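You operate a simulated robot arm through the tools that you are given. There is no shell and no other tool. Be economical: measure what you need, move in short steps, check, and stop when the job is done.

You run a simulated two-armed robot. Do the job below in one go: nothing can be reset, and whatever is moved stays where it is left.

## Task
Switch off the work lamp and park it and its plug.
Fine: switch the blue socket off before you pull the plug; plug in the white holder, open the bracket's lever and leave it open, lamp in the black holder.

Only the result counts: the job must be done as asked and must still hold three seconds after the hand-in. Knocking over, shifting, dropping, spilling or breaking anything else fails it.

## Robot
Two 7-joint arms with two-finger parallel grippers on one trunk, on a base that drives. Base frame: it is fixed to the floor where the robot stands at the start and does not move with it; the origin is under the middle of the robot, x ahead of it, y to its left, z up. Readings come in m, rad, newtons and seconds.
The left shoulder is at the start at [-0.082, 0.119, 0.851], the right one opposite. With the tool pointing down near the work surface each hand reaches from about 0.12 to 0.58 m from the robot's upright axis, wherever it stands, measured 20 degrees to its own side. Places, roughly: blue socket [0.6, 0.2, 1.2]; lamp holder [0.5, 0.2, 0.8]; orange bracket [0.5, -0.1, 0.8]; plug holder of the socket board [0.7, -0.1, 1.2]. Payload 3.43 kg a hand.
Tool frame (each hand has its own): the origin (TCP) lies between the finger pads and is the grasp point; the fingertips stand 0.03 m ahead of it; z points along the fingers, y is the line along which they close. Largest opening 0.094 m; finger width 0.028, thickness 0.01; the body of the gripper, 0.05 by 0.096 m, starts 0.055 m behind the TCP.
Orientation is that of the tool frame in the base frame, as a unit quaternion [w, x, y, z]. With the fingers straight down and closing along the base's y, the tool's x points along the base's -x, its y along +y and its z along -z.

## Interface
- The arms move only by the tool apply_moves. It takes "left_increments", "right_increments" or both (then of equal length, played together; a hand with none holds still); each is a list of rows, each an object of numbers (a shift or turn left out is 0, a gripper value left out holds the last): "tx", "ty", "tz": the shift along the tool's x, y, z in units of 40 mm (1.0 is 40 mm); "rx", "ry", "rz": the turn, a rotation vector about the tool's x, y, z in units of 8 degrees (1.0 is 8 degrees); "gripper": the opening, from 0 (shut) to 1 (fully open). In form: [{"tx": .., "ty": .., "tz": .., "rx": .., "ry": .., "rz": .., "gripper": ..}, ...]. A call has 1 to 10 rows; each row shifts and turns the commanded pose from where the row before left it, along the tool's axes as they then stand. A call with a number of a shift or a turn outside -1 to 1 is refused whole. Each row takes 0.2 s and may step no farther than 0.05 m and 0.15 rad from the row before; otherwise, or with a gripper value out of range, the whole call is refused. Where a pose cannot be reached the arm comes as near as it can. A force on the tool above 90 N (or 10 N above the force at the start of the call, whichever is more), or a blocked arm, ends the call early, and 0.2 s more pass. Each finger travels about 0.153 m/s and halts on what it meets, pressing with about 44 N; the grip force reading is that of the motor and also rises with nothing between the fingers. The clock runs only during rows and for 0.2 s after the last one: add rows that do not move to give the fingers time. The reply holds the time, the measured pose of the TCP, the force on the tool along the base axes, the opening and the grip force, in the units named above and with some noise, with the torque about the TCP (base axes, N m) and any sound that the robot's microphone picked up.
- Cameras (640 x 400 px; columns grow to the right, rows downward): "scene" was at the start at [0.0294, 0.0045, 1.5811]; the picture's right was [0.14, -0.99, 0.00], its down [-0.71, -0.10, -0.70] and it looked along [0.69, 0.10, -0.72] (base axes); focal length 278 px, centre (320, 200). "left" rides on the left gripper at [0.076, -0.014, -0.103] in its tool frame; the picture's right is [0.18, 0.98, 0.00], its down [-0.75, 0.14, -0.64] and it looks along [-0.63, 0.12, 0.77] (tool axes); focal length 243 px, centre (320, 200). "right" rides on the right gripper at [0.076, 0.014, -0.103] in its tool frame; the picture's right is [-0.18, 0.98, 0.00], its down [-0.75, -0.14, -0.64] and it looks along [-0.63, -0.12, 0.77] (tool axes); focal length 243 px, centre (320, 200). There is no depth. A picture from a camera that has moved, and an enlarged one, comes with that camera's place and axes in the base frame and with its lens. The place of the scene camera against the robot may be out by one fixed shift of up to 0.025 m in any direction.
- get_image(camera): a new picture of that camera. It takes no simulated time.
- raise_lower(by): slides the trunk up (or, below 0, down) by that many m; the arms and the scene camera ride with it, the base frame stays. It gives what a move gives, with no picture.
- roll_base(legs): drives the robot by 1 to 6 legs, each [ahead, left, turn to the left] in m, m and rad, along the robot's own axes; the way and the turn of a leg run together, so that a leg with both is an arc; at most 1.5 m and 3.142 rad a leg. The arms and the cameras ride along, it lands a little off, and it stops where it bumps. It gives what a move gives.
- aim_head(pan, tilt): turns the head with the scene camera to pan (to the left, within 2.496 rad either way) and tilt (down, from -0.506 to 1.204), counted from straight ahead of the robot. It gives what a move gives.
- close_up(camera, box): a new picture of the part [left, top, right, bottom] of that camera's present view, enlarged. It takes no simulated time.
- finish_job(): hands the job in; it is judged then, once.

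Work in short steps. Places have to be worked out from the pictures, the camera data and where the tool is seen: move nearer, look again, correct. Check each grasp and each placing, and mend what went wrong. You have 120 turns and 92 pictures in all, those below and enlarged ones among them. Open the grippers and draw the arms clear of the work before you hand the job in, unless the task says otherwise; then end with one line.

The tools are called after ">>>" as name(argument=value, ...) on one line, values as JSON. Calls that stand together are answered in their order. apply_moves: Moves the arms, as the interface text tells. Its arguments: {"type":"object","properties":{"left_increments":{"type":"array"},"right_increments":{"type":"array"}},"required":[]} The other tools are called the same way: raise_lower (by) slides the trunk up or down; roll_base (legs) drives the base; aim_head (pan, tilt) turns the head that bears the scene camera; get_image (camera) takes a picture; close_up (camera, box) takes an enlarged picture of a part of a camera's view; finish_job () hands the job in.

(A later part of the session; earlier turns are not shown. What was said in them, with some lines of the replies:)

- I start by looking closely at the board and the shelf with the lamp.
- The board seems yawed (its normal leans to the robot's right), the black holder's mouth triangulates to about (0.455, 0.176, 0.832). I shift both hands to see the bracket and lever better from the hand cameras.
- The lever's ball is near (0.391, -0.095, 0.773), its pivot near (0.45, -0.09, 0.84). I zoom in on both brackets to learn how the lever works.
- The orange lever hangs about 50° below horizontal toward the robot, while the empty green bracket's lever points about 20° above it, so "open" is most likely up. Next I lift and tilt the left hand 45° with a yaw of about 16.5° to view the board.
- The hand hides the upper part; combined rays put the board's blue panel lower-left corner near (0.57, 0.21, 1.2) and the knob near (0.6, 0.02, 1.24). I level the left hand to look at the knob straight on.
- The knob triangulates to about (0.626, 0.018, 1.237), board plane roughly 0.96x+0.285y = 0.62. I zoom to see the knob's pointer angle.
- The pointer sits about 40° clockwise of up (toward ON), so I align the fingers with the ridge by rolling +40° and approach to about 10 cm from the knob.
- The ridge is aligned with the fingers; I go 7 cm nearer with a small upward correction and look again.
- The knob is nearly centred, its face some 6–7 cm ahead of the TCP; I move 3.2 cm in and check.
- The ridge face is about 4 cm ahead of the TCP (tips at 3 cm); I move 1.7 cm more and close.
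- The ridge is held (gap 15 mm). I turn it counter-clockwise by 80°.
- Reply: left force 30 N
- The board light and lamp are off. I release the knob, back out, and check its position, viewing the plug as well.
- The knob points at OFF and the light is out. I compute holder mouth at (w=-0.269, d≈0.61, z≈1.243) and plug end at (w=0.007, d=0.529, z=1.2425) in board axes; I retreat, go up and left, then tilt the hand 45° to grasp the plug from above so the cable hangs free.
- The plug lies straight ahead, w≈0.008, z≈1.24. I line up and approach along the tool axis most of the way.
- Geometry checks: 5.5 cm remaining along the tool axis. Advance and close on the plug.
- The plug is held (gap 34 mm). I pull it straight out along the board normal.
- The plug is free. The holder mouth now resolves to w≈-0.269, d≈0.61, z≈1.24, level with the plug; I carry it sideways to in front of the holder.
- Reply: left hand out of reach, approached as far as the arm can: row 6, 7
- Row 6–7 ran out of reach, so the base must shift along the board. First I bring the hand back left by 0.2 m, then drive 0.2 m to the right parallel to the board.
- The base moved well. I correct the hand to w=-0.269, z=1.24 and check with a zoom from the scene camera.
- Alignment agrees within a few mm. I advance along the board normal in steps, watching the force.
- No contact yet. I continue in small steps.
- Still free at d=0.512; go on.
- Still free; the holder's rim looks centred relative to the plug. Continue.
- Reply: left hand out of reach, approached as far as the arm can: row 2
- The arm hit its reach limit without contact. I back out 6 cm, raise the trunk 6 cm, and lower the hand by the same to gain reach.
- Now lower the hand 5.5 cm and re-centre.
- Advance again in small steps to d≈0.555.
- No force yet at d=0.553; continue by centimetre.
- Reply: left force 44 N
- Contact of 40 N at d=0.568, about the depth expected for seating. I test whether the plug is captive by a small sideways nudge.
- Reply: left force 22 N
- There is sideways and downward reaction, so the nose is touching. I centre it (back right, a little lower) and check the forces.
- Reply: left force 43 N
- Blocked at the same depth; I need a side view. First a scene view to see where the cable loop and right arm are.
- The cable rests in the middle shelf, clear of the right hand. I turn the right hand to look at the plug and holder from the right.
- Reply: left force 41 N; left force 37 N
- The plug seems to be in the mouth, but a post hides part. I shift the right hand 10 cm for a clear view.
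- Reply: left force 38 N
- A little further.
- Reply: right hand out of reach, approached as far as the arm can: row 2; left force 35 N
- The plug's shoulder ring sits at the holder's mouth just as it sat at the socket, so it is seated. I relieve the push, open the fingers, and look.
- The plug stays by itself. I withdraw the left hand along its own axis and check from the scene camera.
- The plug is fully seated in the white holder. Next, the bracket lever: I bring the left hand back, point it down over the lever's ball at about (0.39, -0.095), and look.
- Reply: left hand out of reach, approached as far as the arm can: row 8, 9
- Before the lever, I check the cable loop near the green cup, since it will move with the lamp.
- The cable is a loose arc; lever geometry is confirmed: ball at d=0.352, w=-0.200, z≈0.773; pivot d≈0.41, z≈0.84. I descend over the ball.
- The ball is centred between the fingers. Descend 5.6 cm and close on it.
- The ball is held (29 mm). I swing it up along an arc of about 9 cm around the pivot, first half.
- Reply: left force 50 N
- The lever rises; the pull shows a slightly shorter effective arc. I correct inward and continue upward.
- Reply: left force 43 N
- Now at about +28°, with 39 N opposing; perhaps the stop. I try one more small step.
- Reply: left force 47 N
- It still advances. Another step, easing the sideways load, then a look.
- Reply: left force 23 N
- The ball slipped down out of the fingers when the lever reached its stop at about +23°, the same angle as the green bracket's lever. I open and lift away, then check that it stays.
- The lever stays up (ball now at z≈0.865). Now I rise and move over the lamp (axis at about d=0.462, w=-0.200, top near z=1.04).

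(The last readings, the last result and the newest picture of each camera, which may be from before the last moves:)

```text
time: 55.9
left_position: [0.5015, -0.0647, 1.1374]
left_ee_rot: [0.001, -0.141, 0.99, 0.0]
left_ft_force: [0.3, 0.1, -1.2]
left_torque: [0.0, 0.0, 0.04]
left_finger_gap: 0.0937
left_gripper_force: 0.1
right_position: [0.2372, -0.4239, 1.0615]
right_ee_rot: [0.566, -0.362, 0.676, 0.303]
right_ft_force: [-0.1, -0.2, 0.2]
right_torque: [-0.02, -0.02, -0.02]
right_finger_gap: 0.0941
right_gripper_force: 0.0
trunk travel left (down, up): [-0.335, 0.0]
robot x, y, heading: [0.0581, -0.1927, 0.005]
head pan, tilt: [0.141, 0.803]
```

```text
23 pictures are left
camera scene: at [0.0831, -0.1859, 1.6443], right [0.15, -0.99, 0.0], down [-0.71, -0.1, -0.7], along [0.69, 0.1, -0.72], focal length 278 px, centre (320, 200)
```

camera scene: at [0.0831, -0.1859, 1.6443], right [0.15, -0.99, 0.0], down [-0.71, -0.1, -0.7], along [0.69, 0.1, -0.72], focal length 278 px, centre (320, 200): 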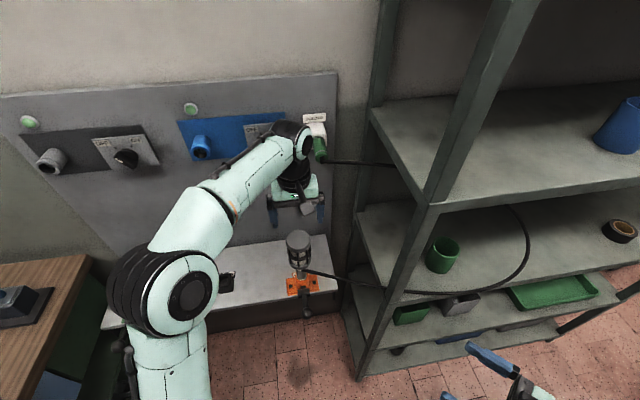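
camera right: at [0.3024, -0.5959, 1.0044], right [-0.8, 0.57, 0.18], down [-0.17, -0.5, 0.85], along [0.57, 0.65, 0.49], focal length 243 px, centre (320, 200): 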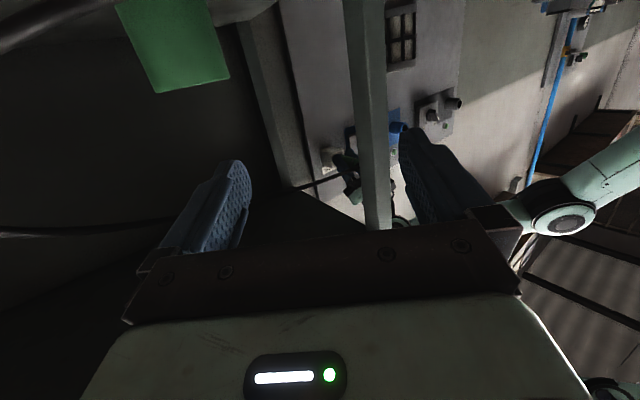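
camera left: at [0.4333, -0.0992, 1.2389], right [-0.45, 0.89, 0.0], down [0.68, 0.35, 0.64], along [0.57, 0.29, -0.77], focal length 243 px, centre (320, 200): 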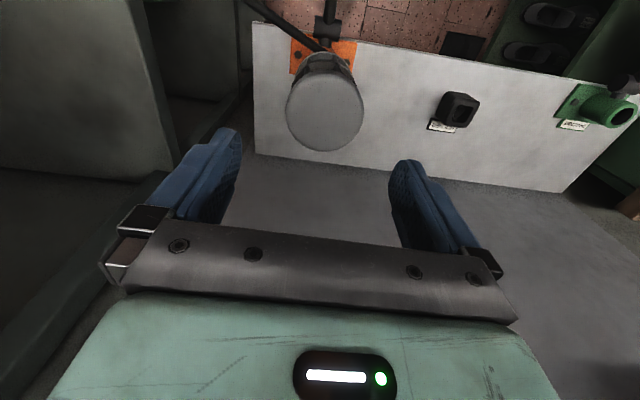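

The cap is nearly centred beneath (offset ~4 mm in w). I descend to grip it at z≈1.01.

>>> apply_moves(left_increments=[{"ty": 0.11, "tz": 0.5}, {"tz": 0.9}, {"tz": 0.9}, {"tz": 0.85}, {}])

>>> get_image(camera="left")

```text
time: 57.1
left_position: [0.5006, -0.062, 1.011]
left_ee_rot: [0.001, -0.142, 0.99, 0.0]
left_ft_force: [0.7, 0.2, 0.0]
left_torque: [0.02, -0.01, -0.02]
left_finger_gap: 0.0941
left_gripper_force: 0.2
right_position: [0.2363, -0.4238, 1.0625]
right_ee_rot: [0.567, -0.362, 0.675, 0.304]
right_ft_force: [-0.5, 1.1, -0.6]
right_torque: [-0.02, 0.02, -0.02]
right_finger_gap: 0.0941
right_gripper_force: 0.1
trunk travel left (down, up): [-0.335, 0.0]
robot x, y, heading: [0.0551, -0.1892, 0.004]
head pan, tilt: [0.141, 0.803]
```

```text
22 pictures are left
camera left: at [0.4321, -0.0966, 1.1122], right [-0.45, 0.89, 0.0], down [0.68, 0.35, 0.64], along [0.57, 0.29, -0.77], focal length 243 px, centre (320, 200)
```

left: 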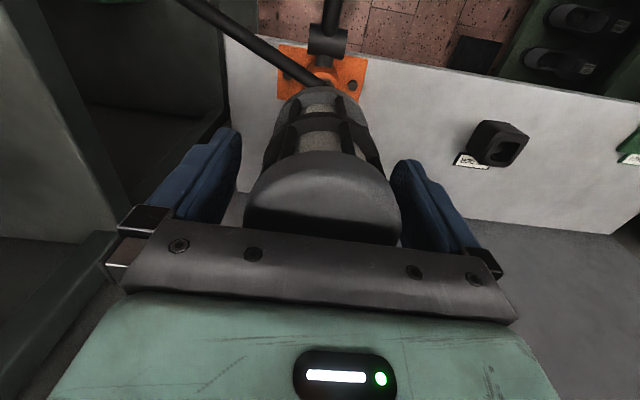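

The cap is between the fingers. Close, then lift gently to test.

>>> apply_moves(left_increments=[{"gripper": 0}, {}, {}, {}])

>>> apply_moves(left_increments=[{"tz": -0.25}, {"tz": -0.25}, {}])

```text
time: 58.1
left_position: [0.5008, -0.0627, 1.0098]
left_ee_rot: [0.0, -0.142, 0.99, 0.0]
left_ft_force: [-0.2, 0.7, 0.4]
left_torque: [-0.21, -0.23, -0.07]
left_finger_gap: 0.0636
left_gripper_force: 44.4
right_position: [0.2374, -0.4229, 1.0619]
right_ee_rot: [0.566, -0.363, 0.675, 0.305]
right_ft_force: [-0.7, -0.3, -0.7]
right_torque: [-0.06, 0.03, 0.0]
right_finger_gap: 0.0939
right_gripper_force: 0.1
trunk travel left (down, up): [-0.335, 0.0]
robot x, y, heading: [0.0524, -0.1884, 0.003]
head pan, tilt: [0.141, 0.803]
```

```text
time: 58.9
left_position: [0.4996, -0.0639, 1.0309]
left_ee_rot: [0.002, -0.142, 0.99, 0.001]
left_ft_force: [-0.1, 0.4, -2.8]
left_torque: [-0.02, -0.02, -0.01]
left_finger_gap: 0.0633
left_gripper_force: 43.7
right_position: [0.2378, -0.4228, 1.0625]
right_ee_rot: [0.567, -0.361, 0.675, 0.303]
right_ft_force: [0.8, -0.6, -0.3]
right_torque: [0.03, 0.0, -0.05]
right_finger_gap: 0.0943
right_gripper_force: 0.0
trunk travel left (down, up): [-0.335, 0.0]
robot x, y, heading: [0.055, -0.1887, 0.001]
head pan, tilt: [0.141, 0.803]
```

The lamp lifts freely (about 3 N), so the bracket is truly open. I lift it clear.

>>> apply_moves(left_increments=[{"tz": -0.8}, {"tz": -1}, {"tz": -1}, {}])

>>> get_image(camera="left")

>>> get_image(camera="scene")

```text
time: 59.9
left_position: [0.4977, -0.0628, 1.1439]
left_ee_rot: [-0.001, -0.141, 0.99, 0.0]
left_ft_force: [0.9, -0.2, -4.0]
left_torque: [-0.02, 0.01, 0.02]
left_finger_gap: 0.0636
left_gripper_force: 43.7
right_position: [0.2374, -0.4234, 1.0619]
right_ee_rot: [0.566, -0.362, 0.675, 0.304]
right_ft_force: [-0.2, -0.6, 0.5]
right_torque: [-0.01, 0.05, 0.0]
right_finger_gap: 0.0938
right_gripper_force: 0.0
trunk travel left (down, up): [-0.335, 0.0]
robot x, y, heading: [0.0523, -0.1873, 0.006]
head pan, tilt: [0.141, 0.803]
```

```text
21 pictures are left
camera left: at [0.4303, -0.0978, 1.2452], right [-0.45, 0.89, 0.0], down [0.68, 0.35, 0.64], along [0.57, 0.29, -0.77], focal length 243 px, centre (320, 200)
```

left: 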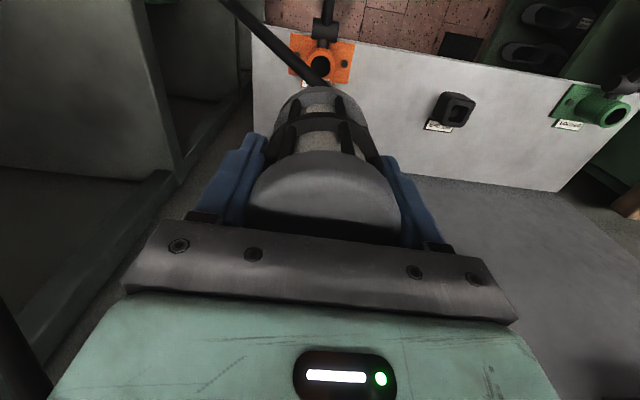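

```text
20 pictures are left
camera scene: at [0.0831, -0.1856, 1.6442], right [0.15, -0.99, 0.0], down [-0.71, -0.1, -0.7], along [0.69, 0.1, -0.72], focal length 278 px, centre (320, 200)
```

scene: 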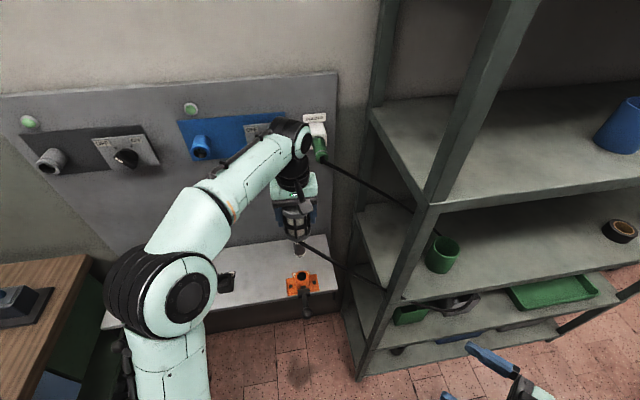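

The lamp is free. The black holder's mouth computes to d≈0.488, w≈0.043; I zoom to refine it and see its hole.

>>> close_up(camera="left", box=[410, 70, 510, 150])

```text
5.00 times, centred on (460, 110) of left
camera zoom: at [0.4303, -0.0978, 1.2452], right [-0.45, 0.89, 0.0], down [0.68, 0.35, 0.64], along [0.57, 0.29, -0.77], focal length 1213 px, centre (-380, 650)
```

zoom: 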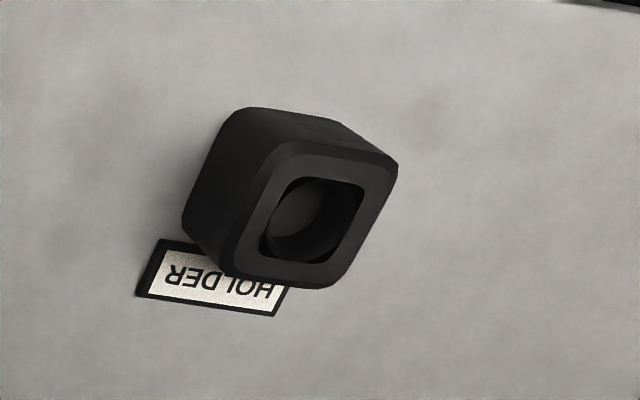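

Now I drive back 0.2 m to the left, parallel to the board, carrying the lamp above the shelf.

>>> roll_base(legs=[[-0.055, 0.192, 0]])

>>> get_image(camera="scene")

>>> get_image(camera="left")

```text
time: 62.2
left_position: [0.4418, 0.1324, 1.1419]
left_ee_rot: [0.002, -0.143, 0.99, 0.0]
left_ft_force: [1.0, 0.3, -3.2]
left_torque: [0.02, 0.0, -0.01]
left_finger_gap: 0.0636
left_gripper_force: 44.5
right_position: [0.1823, -0.2288, 1.0615]
right_ee_rot: [0.566, -0.363, 0.675, 0.305]
right_ft_force: [-0.8, 0.2, 0.6]
right_torque: [0.02, 0.0, -0.01]
right_finger_gap: 0.0939
right_gripper_force: 0.2
trunk travel left (down, up): [-0.335, 0.0]
robot x, y, heading: [-0.0012, 0.0044, 0.008]
head pan, tilt: [0.141, 0.803]
```

```text
18 pictures are left
camera scene: at [0.0267, 0.0085, 1.6443], right [0.15, -0.99, 0.0], down [-0.71, -0.11, -0.7], along [0.69, 0.1, -0.72], focal length 278 px, centre (320, 200)
```

scene: 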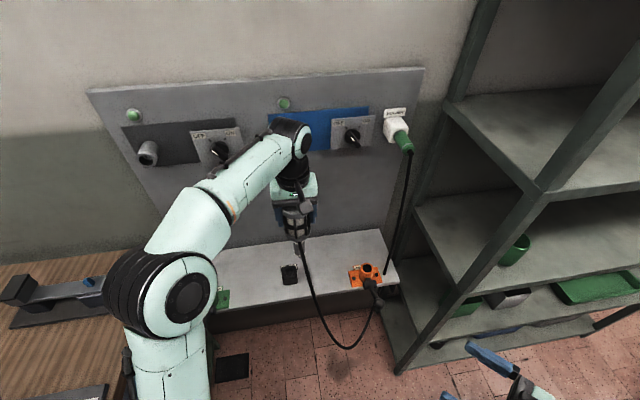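

```text
17 pictures are left
camera left: at [0.3737, 0.0975, 1.2449], right [-0.45, 0.89, 0.0], down [0.68, 0.35, 0.64], along [0.57, 0.29, -0.77], focal length 243 px, centre (320, 200)
```

left: 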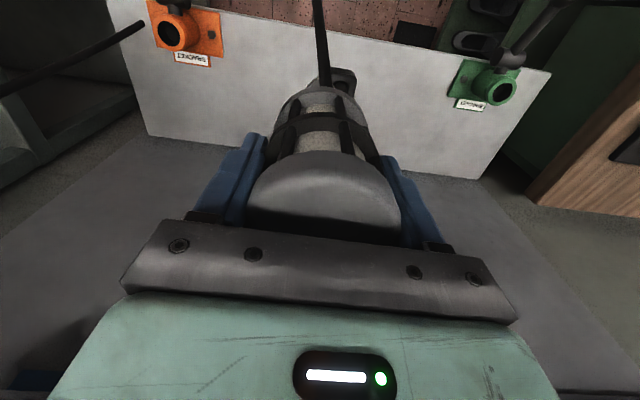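

The cable moved without disturbing the shelf. Zoom on the holder behind the lamp to refine.

>>> close_up(camera="left", box=[290, 50, 390, 120])

>>> close_up(camera="scene", box=[250, 190, 350, 300])

```text
5.71 times, centred on (340, 85) of left
camera zoom: at [0.3737, 0.0975, 1.2449], right [-0.45, 0.89, 0.0], down [0.68, 0.35, 0.64], along [0.57, 0.29, -0.77], focal length 1386 px, centre (206, 857)
```

zoom: 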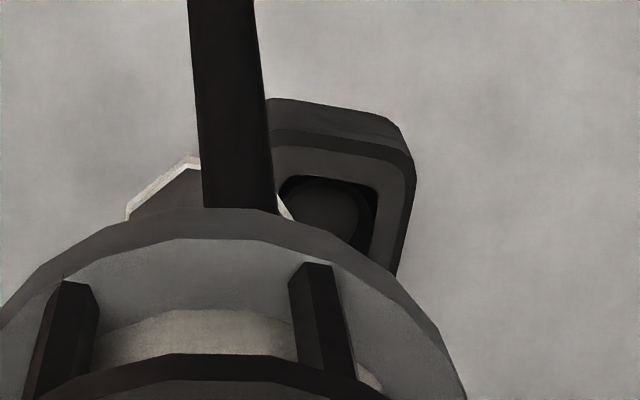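

```text
3.64 times, centred on (300, 245) of scene
camera zoom: at [0.0267, 0.0085, 1.6443], right [0.15, -0.99, 0.0], down [-0.71, -0.11, -0.7], along [0.69, 0.1, -0.72], focal length 1011 px, centre (393, 36)
```

zoom: 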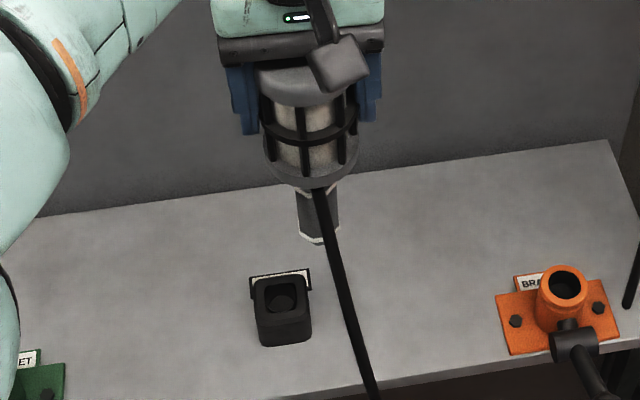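

Best estimate for the holder: d=0.4875, w=0.0455. I move over it and go down partway.

>>> apply_moves(left_increments=[{"ty": 0.98}, {"tx": -0.65}, {"tz": 0.8}, {"tz": 0.8}, {}])

>>> close_up(camera="scene", box=[250, 190, 350, 300])

>>> close_up(camera="left", box=[240, 30, 400, 150])

```text
time: 63.4
left_position: [0.455, 0.1777, 1.0791]
left_ee_rot: [0.001, -0.143, 0.99, 0.0]
left_ft_force: [0.3, -0.9, -3.1]
left_torque: [-0.03, -0.03, -0.02]
left_finger_gap: 0.0635
left_gripper_force: 43.6
right_position: [0.1812, -0.2282, 1.0615]
right_ee_rot: [0.566, -0.363, 0.675, 0.304]
right_ft_force: [0.5, -0.2, -0.2]
right_torque: [0.02, -0.02, -0.01]
right_finger_gap: 0.094
right_gripper_force: 0.1
trunk travel left (down, up): [-0.335, 0.0]
robot x, y, heading: [-0.0021, 0.0048, 0.007]
head pan, tilt: [0.141, 0.803]
```

```text
3.64 times, centred on (300, 245) of scene
camera zoom: at [0.0268, 0.0083, 1.6443], right [0.15, -0.99, 0.0], down [-0.71, -0.11, -0.7], along [0.69, 0.1, -0.72], focal length 1011 px, centre (393, 36)
```

zoom: 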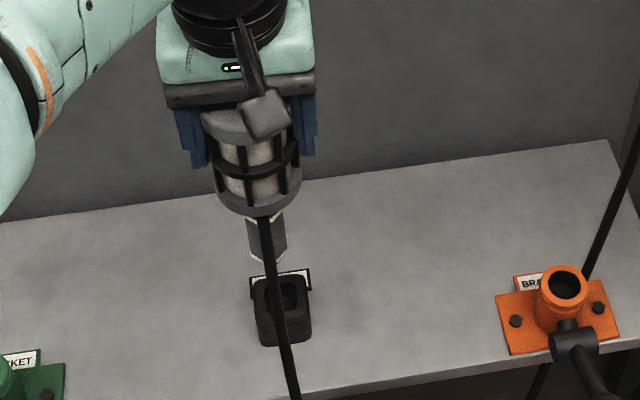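

```text
3.33 times, centred on (320, 90) of left
camera zoom: at [0.3879, 0.1441, 1.181], right [-0.45, 0.89, 0.0], down [0.68, 0.35, 0.64], along [0.57, 0.29, -0.77], focal length 809 px, centre (320, 567)
```

zoom: 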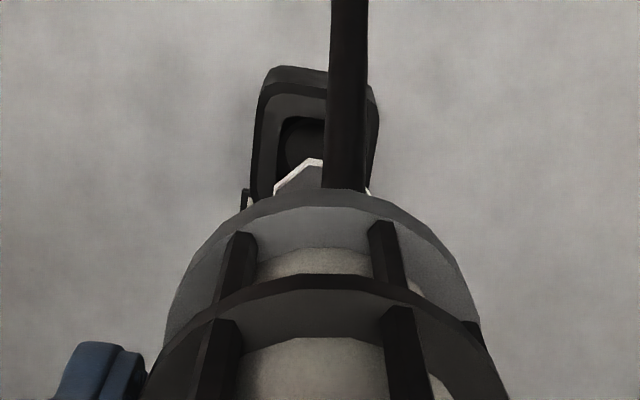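

Columns show w aligned (holder centred at column 320); the rim edges suggest 3 mm more in d. I correct and descend in small steps.

>>> apply_moves(left_increments=[{"tx": -0.08, "tz": 0.3}, {"tz": 0.4}, {"tz": 0.3}, {}])

>>> close_up(camera="left", box=[240, 30, 400, 150])

>>> close_up(camera="scene", box=[250, 210, 330, 290])

```text
time: 64.4
left_position: [0.4574, 0.1789, 1.0388]
left_ee_rot: [0.001, -0.143, 0.99, 0.0]
left_ft_force: [-0.7, -0.2, -3.9]
left_torque: [0.01, -0.01, -0.02]
left_finger_gap: 0.0636
left_gripper_force: 43.8
right_position: [0.1822, -0.2277, 1.0614]
right_ee_rot: [0.566, -0.362, 0.675, 0.304]
right_ft_force: [-0.9, -0.4, 0.0]
right_torque: [-0.02, 0.01, 0.02]
right_finger_gap: 0.0942
right_gripper_force: 0.1
trunk travel left (down, up): [-0.335, 0.0]
robot x, y, heading: [-0.0023, 0.0002, 0.005]
head pan, tilt: [0.141, 0.803]
```

```text
3.33 times, centred on (320, 90) of left
camera zoom: at [0.3894, 0.1443, 1.1414], right [-0.45, 0.89, 0.0], down [0.68, 0.35, 0.64], along [0.57, 0.29, -0.77], focal length 809 px, centre (320, 567)
```

zoom: 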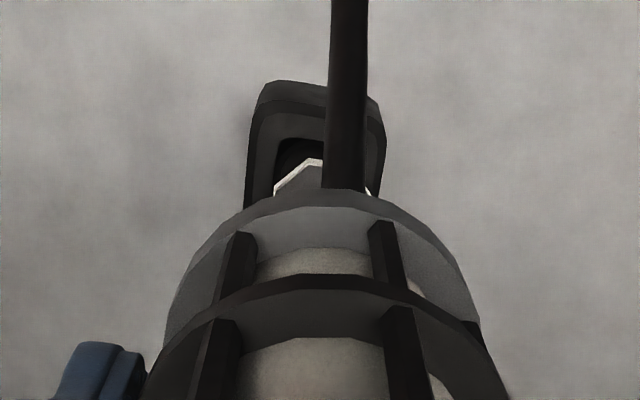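

```text
5.00 times, centred on (290, 250) of scene
camera zoom: at [0.0267, 0.0084, 1.6443], right [0.15, -0.99, 0.0], down [-0.71, -0.11, -0.7], along [0.69, 0.1, -0.72], focal length 1391 px, centre (470, -50)
```

zoom: 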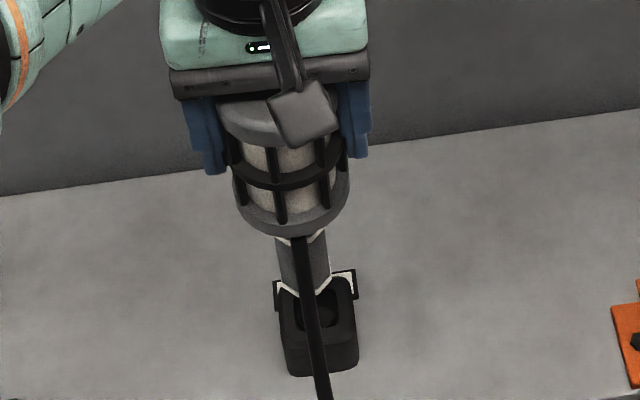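

Aligned within about 1 mm. Continue down slowly.

>>> apply_moves(left_increments=[{"tz": 0.2, "ty": -0.025, "tx": -0.02}, {"tz": 0.2}, {"tz": 0.15}, {}])

```text
time: 65.4
left_position: [0.4589, 0.1789, 1.0179]
left_ee_rot: [0.0, -0.142, 0.99, 0.0]
left_ft_force: [-1.5, 0.1, -2.7]
left_torque: [0.03, -0.03, -0.01]
left_finger_gap: 0.0635
left_gripper_force: 44.1
right_position: [0.1821, -0.2281, 1.061]
right_ee_rot: [0.566, -0.363, 0.675, 0.304]
right_ft_force: [0.5, 0.6, -0.3]
right_torque: [0.01, 0.01, 0.0]
right_finger_gap: 0.0941
right_gripper_force: 0.1
trunk travel left (down, up): [-0.335, 0.0]
robot x, y, heading: [-0.0046, 0.0052, 0.006]
head pan, tilt: [0.141, 0.803]
```

>>> apply_moves(left_increments=[{"tz": 0.15}, {"tz": 0.15}, {}])

>>> close_up(camera="scene", box=[260, 220, 330, 290])

```text
time: 66.2
left_position: [0.4594, 0.1771, 1.0058]
left_ee_rot: [0.0, -0.144, 0.99, 0.0]
left_ft_force: [0.1, -0.4, -3.9]
left_torque: [-0.01, 0.0, 0.01]
left_finger_gap: 0.0634
left_gripper_force: 44.3
right_position: [0.182, -0.2279, 1.0618]
right_ee_rot: [0.567, -0.362, 0.675, 0.304]
right_ft_force: [-0.4, -0.5, -0.8]
right_torque: [-0.01, 0.03, 0.02]
right_finger_gap: 0.0939
right_gripper_force: 0.0
trunk travel left (down, up): [-0.335, 0.0]
robot x, y, heading: [0.0006, 0.0053, 0.01]
head pan, tilt: [0.141, 0.803]
```

```text
5.71 times, centred on (295, 255) of scene
camera zoom: at [0.0266, 0.0084, 1.6443], right [0.15, -0.99, 0.0], down [-0.71, -0.11, -0.7], along [0.69, 0.1, -0.72], focal length 1589 px, centre (463, -114)
```

zoom: 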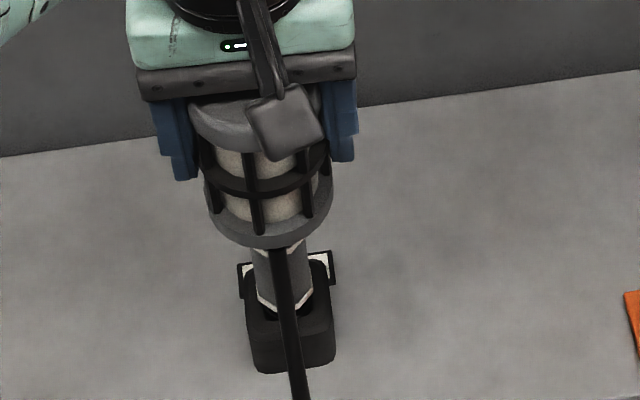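

No contact yet; the stem end is at the hole. Continue.

>>> apply_moves(left_increments=[{"tz": 0.15}, {"tz": 0.15}, {}])

```text
time: 67.0
left_position: [0.461, 0.1786, 0.9923]
left_ee_rot: [0.001, -0.142, 0.99, 0.001]
left_ft_force: [3.9, 0.8, -1.9]
left_torque: [0.17, -0.58, -0.01]
left_finger_gap: 0.0635
left_gripper_force: 43.8
right_position: [0.1822, -0.2285, 1.0614]
right_ee_rot: [0.566, -0.363, 0.675, 0.304]
right_ft_force: [0.1, 0.3, 0.0]
right_torque: [-0.01, 0.01, 0.0]
right_finger_gap: 0.0941
right_gripper_force: 0.1
trunk travel left (down, up): [-0.335, 0.0]
robot x, y, heading: [0.0011, 0.0032, 0.011]
head pan, tilt: [0.141, 0.803]
```

A light sideways contact (+4 N in x) shows the tip is inside the hole; I shift 1.5 mm that way and continue.

>>> apply_moves(left_increments=[{"tx": -0.04, "tz": 0.1}, {"tz": 0.15}, {}])

>>> close_up(camera="scene", box=[260, 220, 330, 290])

```text
time: 67.8
left_position: [0.4606, 0.1779, 0.9879]
left_ee_rot: [0.006, -0.142, 0.99, 0.001]
left_ft_force: [-3.2, 3.4, 40.3]
left_torque: [1.54, 0.46, -0.25]
left_finger_gap: 0.0638
left_gripper_force: 43.9
right_position: [0.1796, -0.2288, 1.0633]
right_ee_rot: [0.567, -0.363, 0.674, 0.304]
right_ft_force: [0.8, -0.3, -0.5]
right_torque: [-0.03, -0.01, 0.0]
right_finger_gap: 0.0936
right_gripper_force: 0.1
trunk travel left (down, up): [-0.335, 0.0]
robot x, y, heading: [-0.0026, 0.0042, 0.007]
head pan, tilt: [0.141, 0.803]
```

```text
5.71 times, centred on (295, 255) of scene
camera zoom: at [0.0228, 0.0074, 1.6446], right [0.15, -0.99, 0.0], down [-0.71, -0.11, -0.7], along [0.69, 0.1, -0.72], focal length 1589 px, centre (463, -114)
```

zoom: 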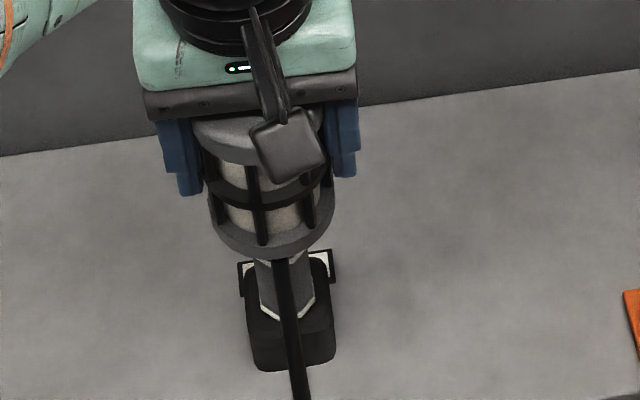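

The white shoulder ring now sits on the holder's mouth, as it did in the bracket, so it is seated. I unload, open, and check.

>>> apply_moves(left_increments=[{"tz": -0.12}, {}, {"gripper": 0.85}, {}, {}, {}])

>>> close_up(camera="scene", box=[260, 220, 330, 290])

>>> get_image(camera="left")

```text
time: 69.2
left_position: [0.4615, 0.1784, 0.9879]
left_ee_rot: [0.0, -0.143, 0.99, 0.001]
left_ft_force: [0.3, 0.9, 0.5]
left_torque: [0.02, 0.04, 0.03]
left_finger_gap: 0.0797
left_gripper_force: 0.0
right_position: [0.1812, -0.2285, 1.061]
right_ee_rot: [0.566, -0.362, 0.675, 0.304]
right_ft_force: [0.4, -0.2, 0.4]
right_torque: [-0.04, 0.01, -0.01]
right_finger_gap: 0.0939
right_gripper_force: 0.2
trunk travel left (down, up): [-0.335, 0.0]
robot x, y, heading: [-0.0061, 0.0079, 0.008]
head pan, tilt: [0.141, 0.803]
```

```text
5.71 times, centred on (295, 255) of scene
camera zoom: at [0.0264, 0.0083, 1.6443], right [0.15, -0.99, 0.0], down [-0.71, -0.11, -0.7], along [0.69, 0.1, -0.72], focal length 1589 px, centre (463, -114)
```

zoom: 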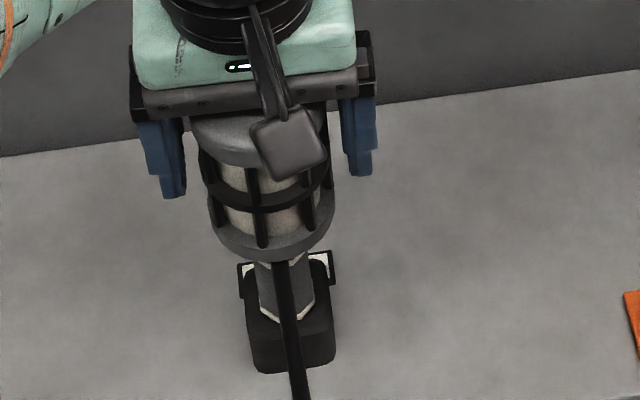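

```text
7 pictures are left
camera left: at [0.3936, 0.1432, 1.0899], right [-0.45, 0.89, 0.0], down [0.68, 0.35, 0.64], along [0.57, 0.29, -0.77], focal length 243 px, centre (320, 200)
```

left: 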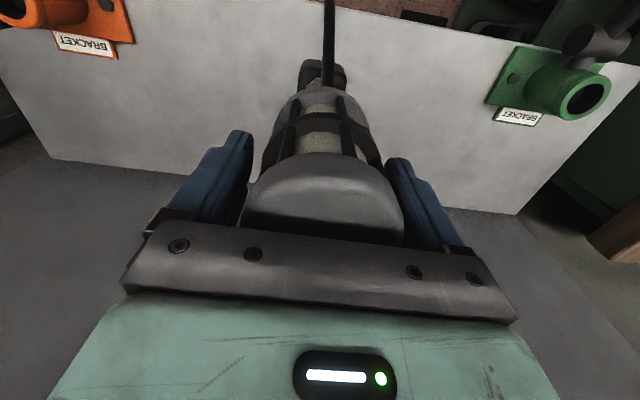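

The lamp stands by itself. I raise the hand straight up, clear, and draw it back.

>>> apply_moves(left_increments=[{"tz": -0.7, "gripper": 1}, {"tz": -1}, {"tz": -1}, {"tz": -1}, {"tz": -0.5}, {"tx": 1}, {"tx": 1}, {"tx": 1}, {"tx": 1}])

>>> get_image(camera="scene")

```text
time: 71.2
left_position: [0.306, 0.1317, 1.1551]
left_ee_rot: [0.001, -0.143, 0.99, 0.0]
left_ft_force: [-0.4, -0.3, 0.3]
left_torque: [-0.02, 0.01, 0.03]
left_finger_gap: 0.0943
left_gripper_force: 0.1
right_position: [0.1805, -0.2276, 1.0617]
right_ee_rot: [0.566, -0.363, 0.675, 0.304]
right_ft_force: [-0.1, 0.2, 0.0]
right_torque: [0.0, 0.01, 0.0]
right_finger_gap: 0.0938
right_gripper_force: 0.1
trunk travel left (down, up): [-0.335, 0.0]
robot x, y, heading: [-0.0028, 0.0014, 0.008]
head pan, tilt: [0.141, 0.803]
```

```text
6 pictures are left
camera scene: at [0.0251, 0.0083, 1.6442], right [0.15, -0.99, 0.0], down [-0.71, -0.11, -0.7], along [0.69, 0.1, -0.72], focal length 278 px, centre (320, 200)
```

scene: 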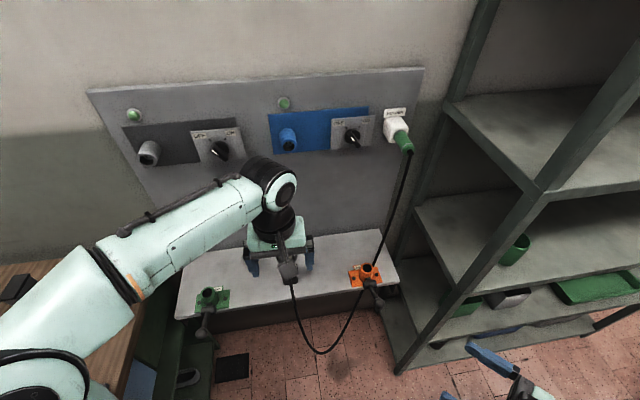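

All looks in place; I draw the left arm further aside and check the lamp, lever and plug closely.

>>> apply_moves(left_increments=[{"ty": 1}, {"ty": 1}, {"ty": 1, "tx": 0.5}, {"tx": 0.5}])

>>> close_up(camera="scene", box=[180, 220, 420, 360])

>>> close_up(camera="scene", box=[330, 90, 430, 170])

```text
time: 72.2
left_position: [0.234, 0.2362, 1.1551]
left_ee_rot: [0.001, -0.143, 0.99, 0.001]
left_ft_force: [0.2, 0.0, 0.0]
left_torque: [0.03, -0.01, -0.03]
left_finger_gap: 0.0939
left_gripper_force: 0.1
right_position: [0.1809, -0.2289, 1.0617]
right_ee_rot: [0.566, -0.362, 0.675, 0.305]
right_ft_force: [-0.3, 0.7, 0.4]
right_torque: [-0.02, -0.04, -0.04]
right_finger_gap: 0.094
right_gripper_force: 0.1
trunk travel left (down, up): [-0.335, 0.0]
robot x, y, heading: [-0.0027, 0.0063, 0.01]
head pan, tilt: [0.141, 0.803]
```

```text
2.67 times, centred on (300, 290) of scene
camera zoom: at [0.026, 0.0078, 1.6443], right [0.15, -0.99, 0.0], down [-0.71, -0.11, -0.7], along [0.69, 0.1, -0.72], focal length 742 px, centre (373, -40)
```

zoom: 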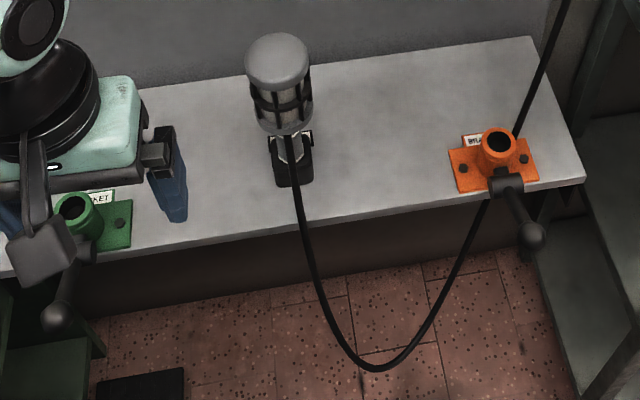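

```text
5.00 times, centred on (380, 130) of scene
camera zoom: at [0.026, 0.0078, 1.6443], right [0.15, -0.99, 0.0], down [-0.71, -0.11, -0.7], along [0.69, 0.1, -0.72], focal length 1391 px, centre (20, 550)
```

zoom: 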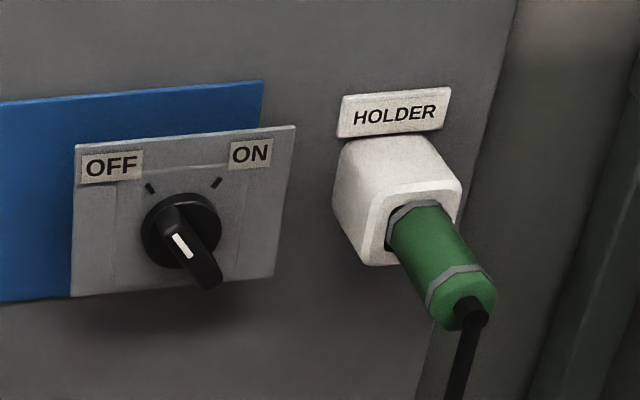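

Everything checks out: the switch is at OFF, the plug is seated in the white holder, the lever is up at its stop, the lamp stands in the black holder, and both hands are open and clear. I hand in.

>>> finish_job()

```text
The job is handed in.
```

The job is handed in: the blue socket was switched off before the plug was pulled, the plug is in the white holder, the bracket's lever is open, and the lamp stands in the black holder.
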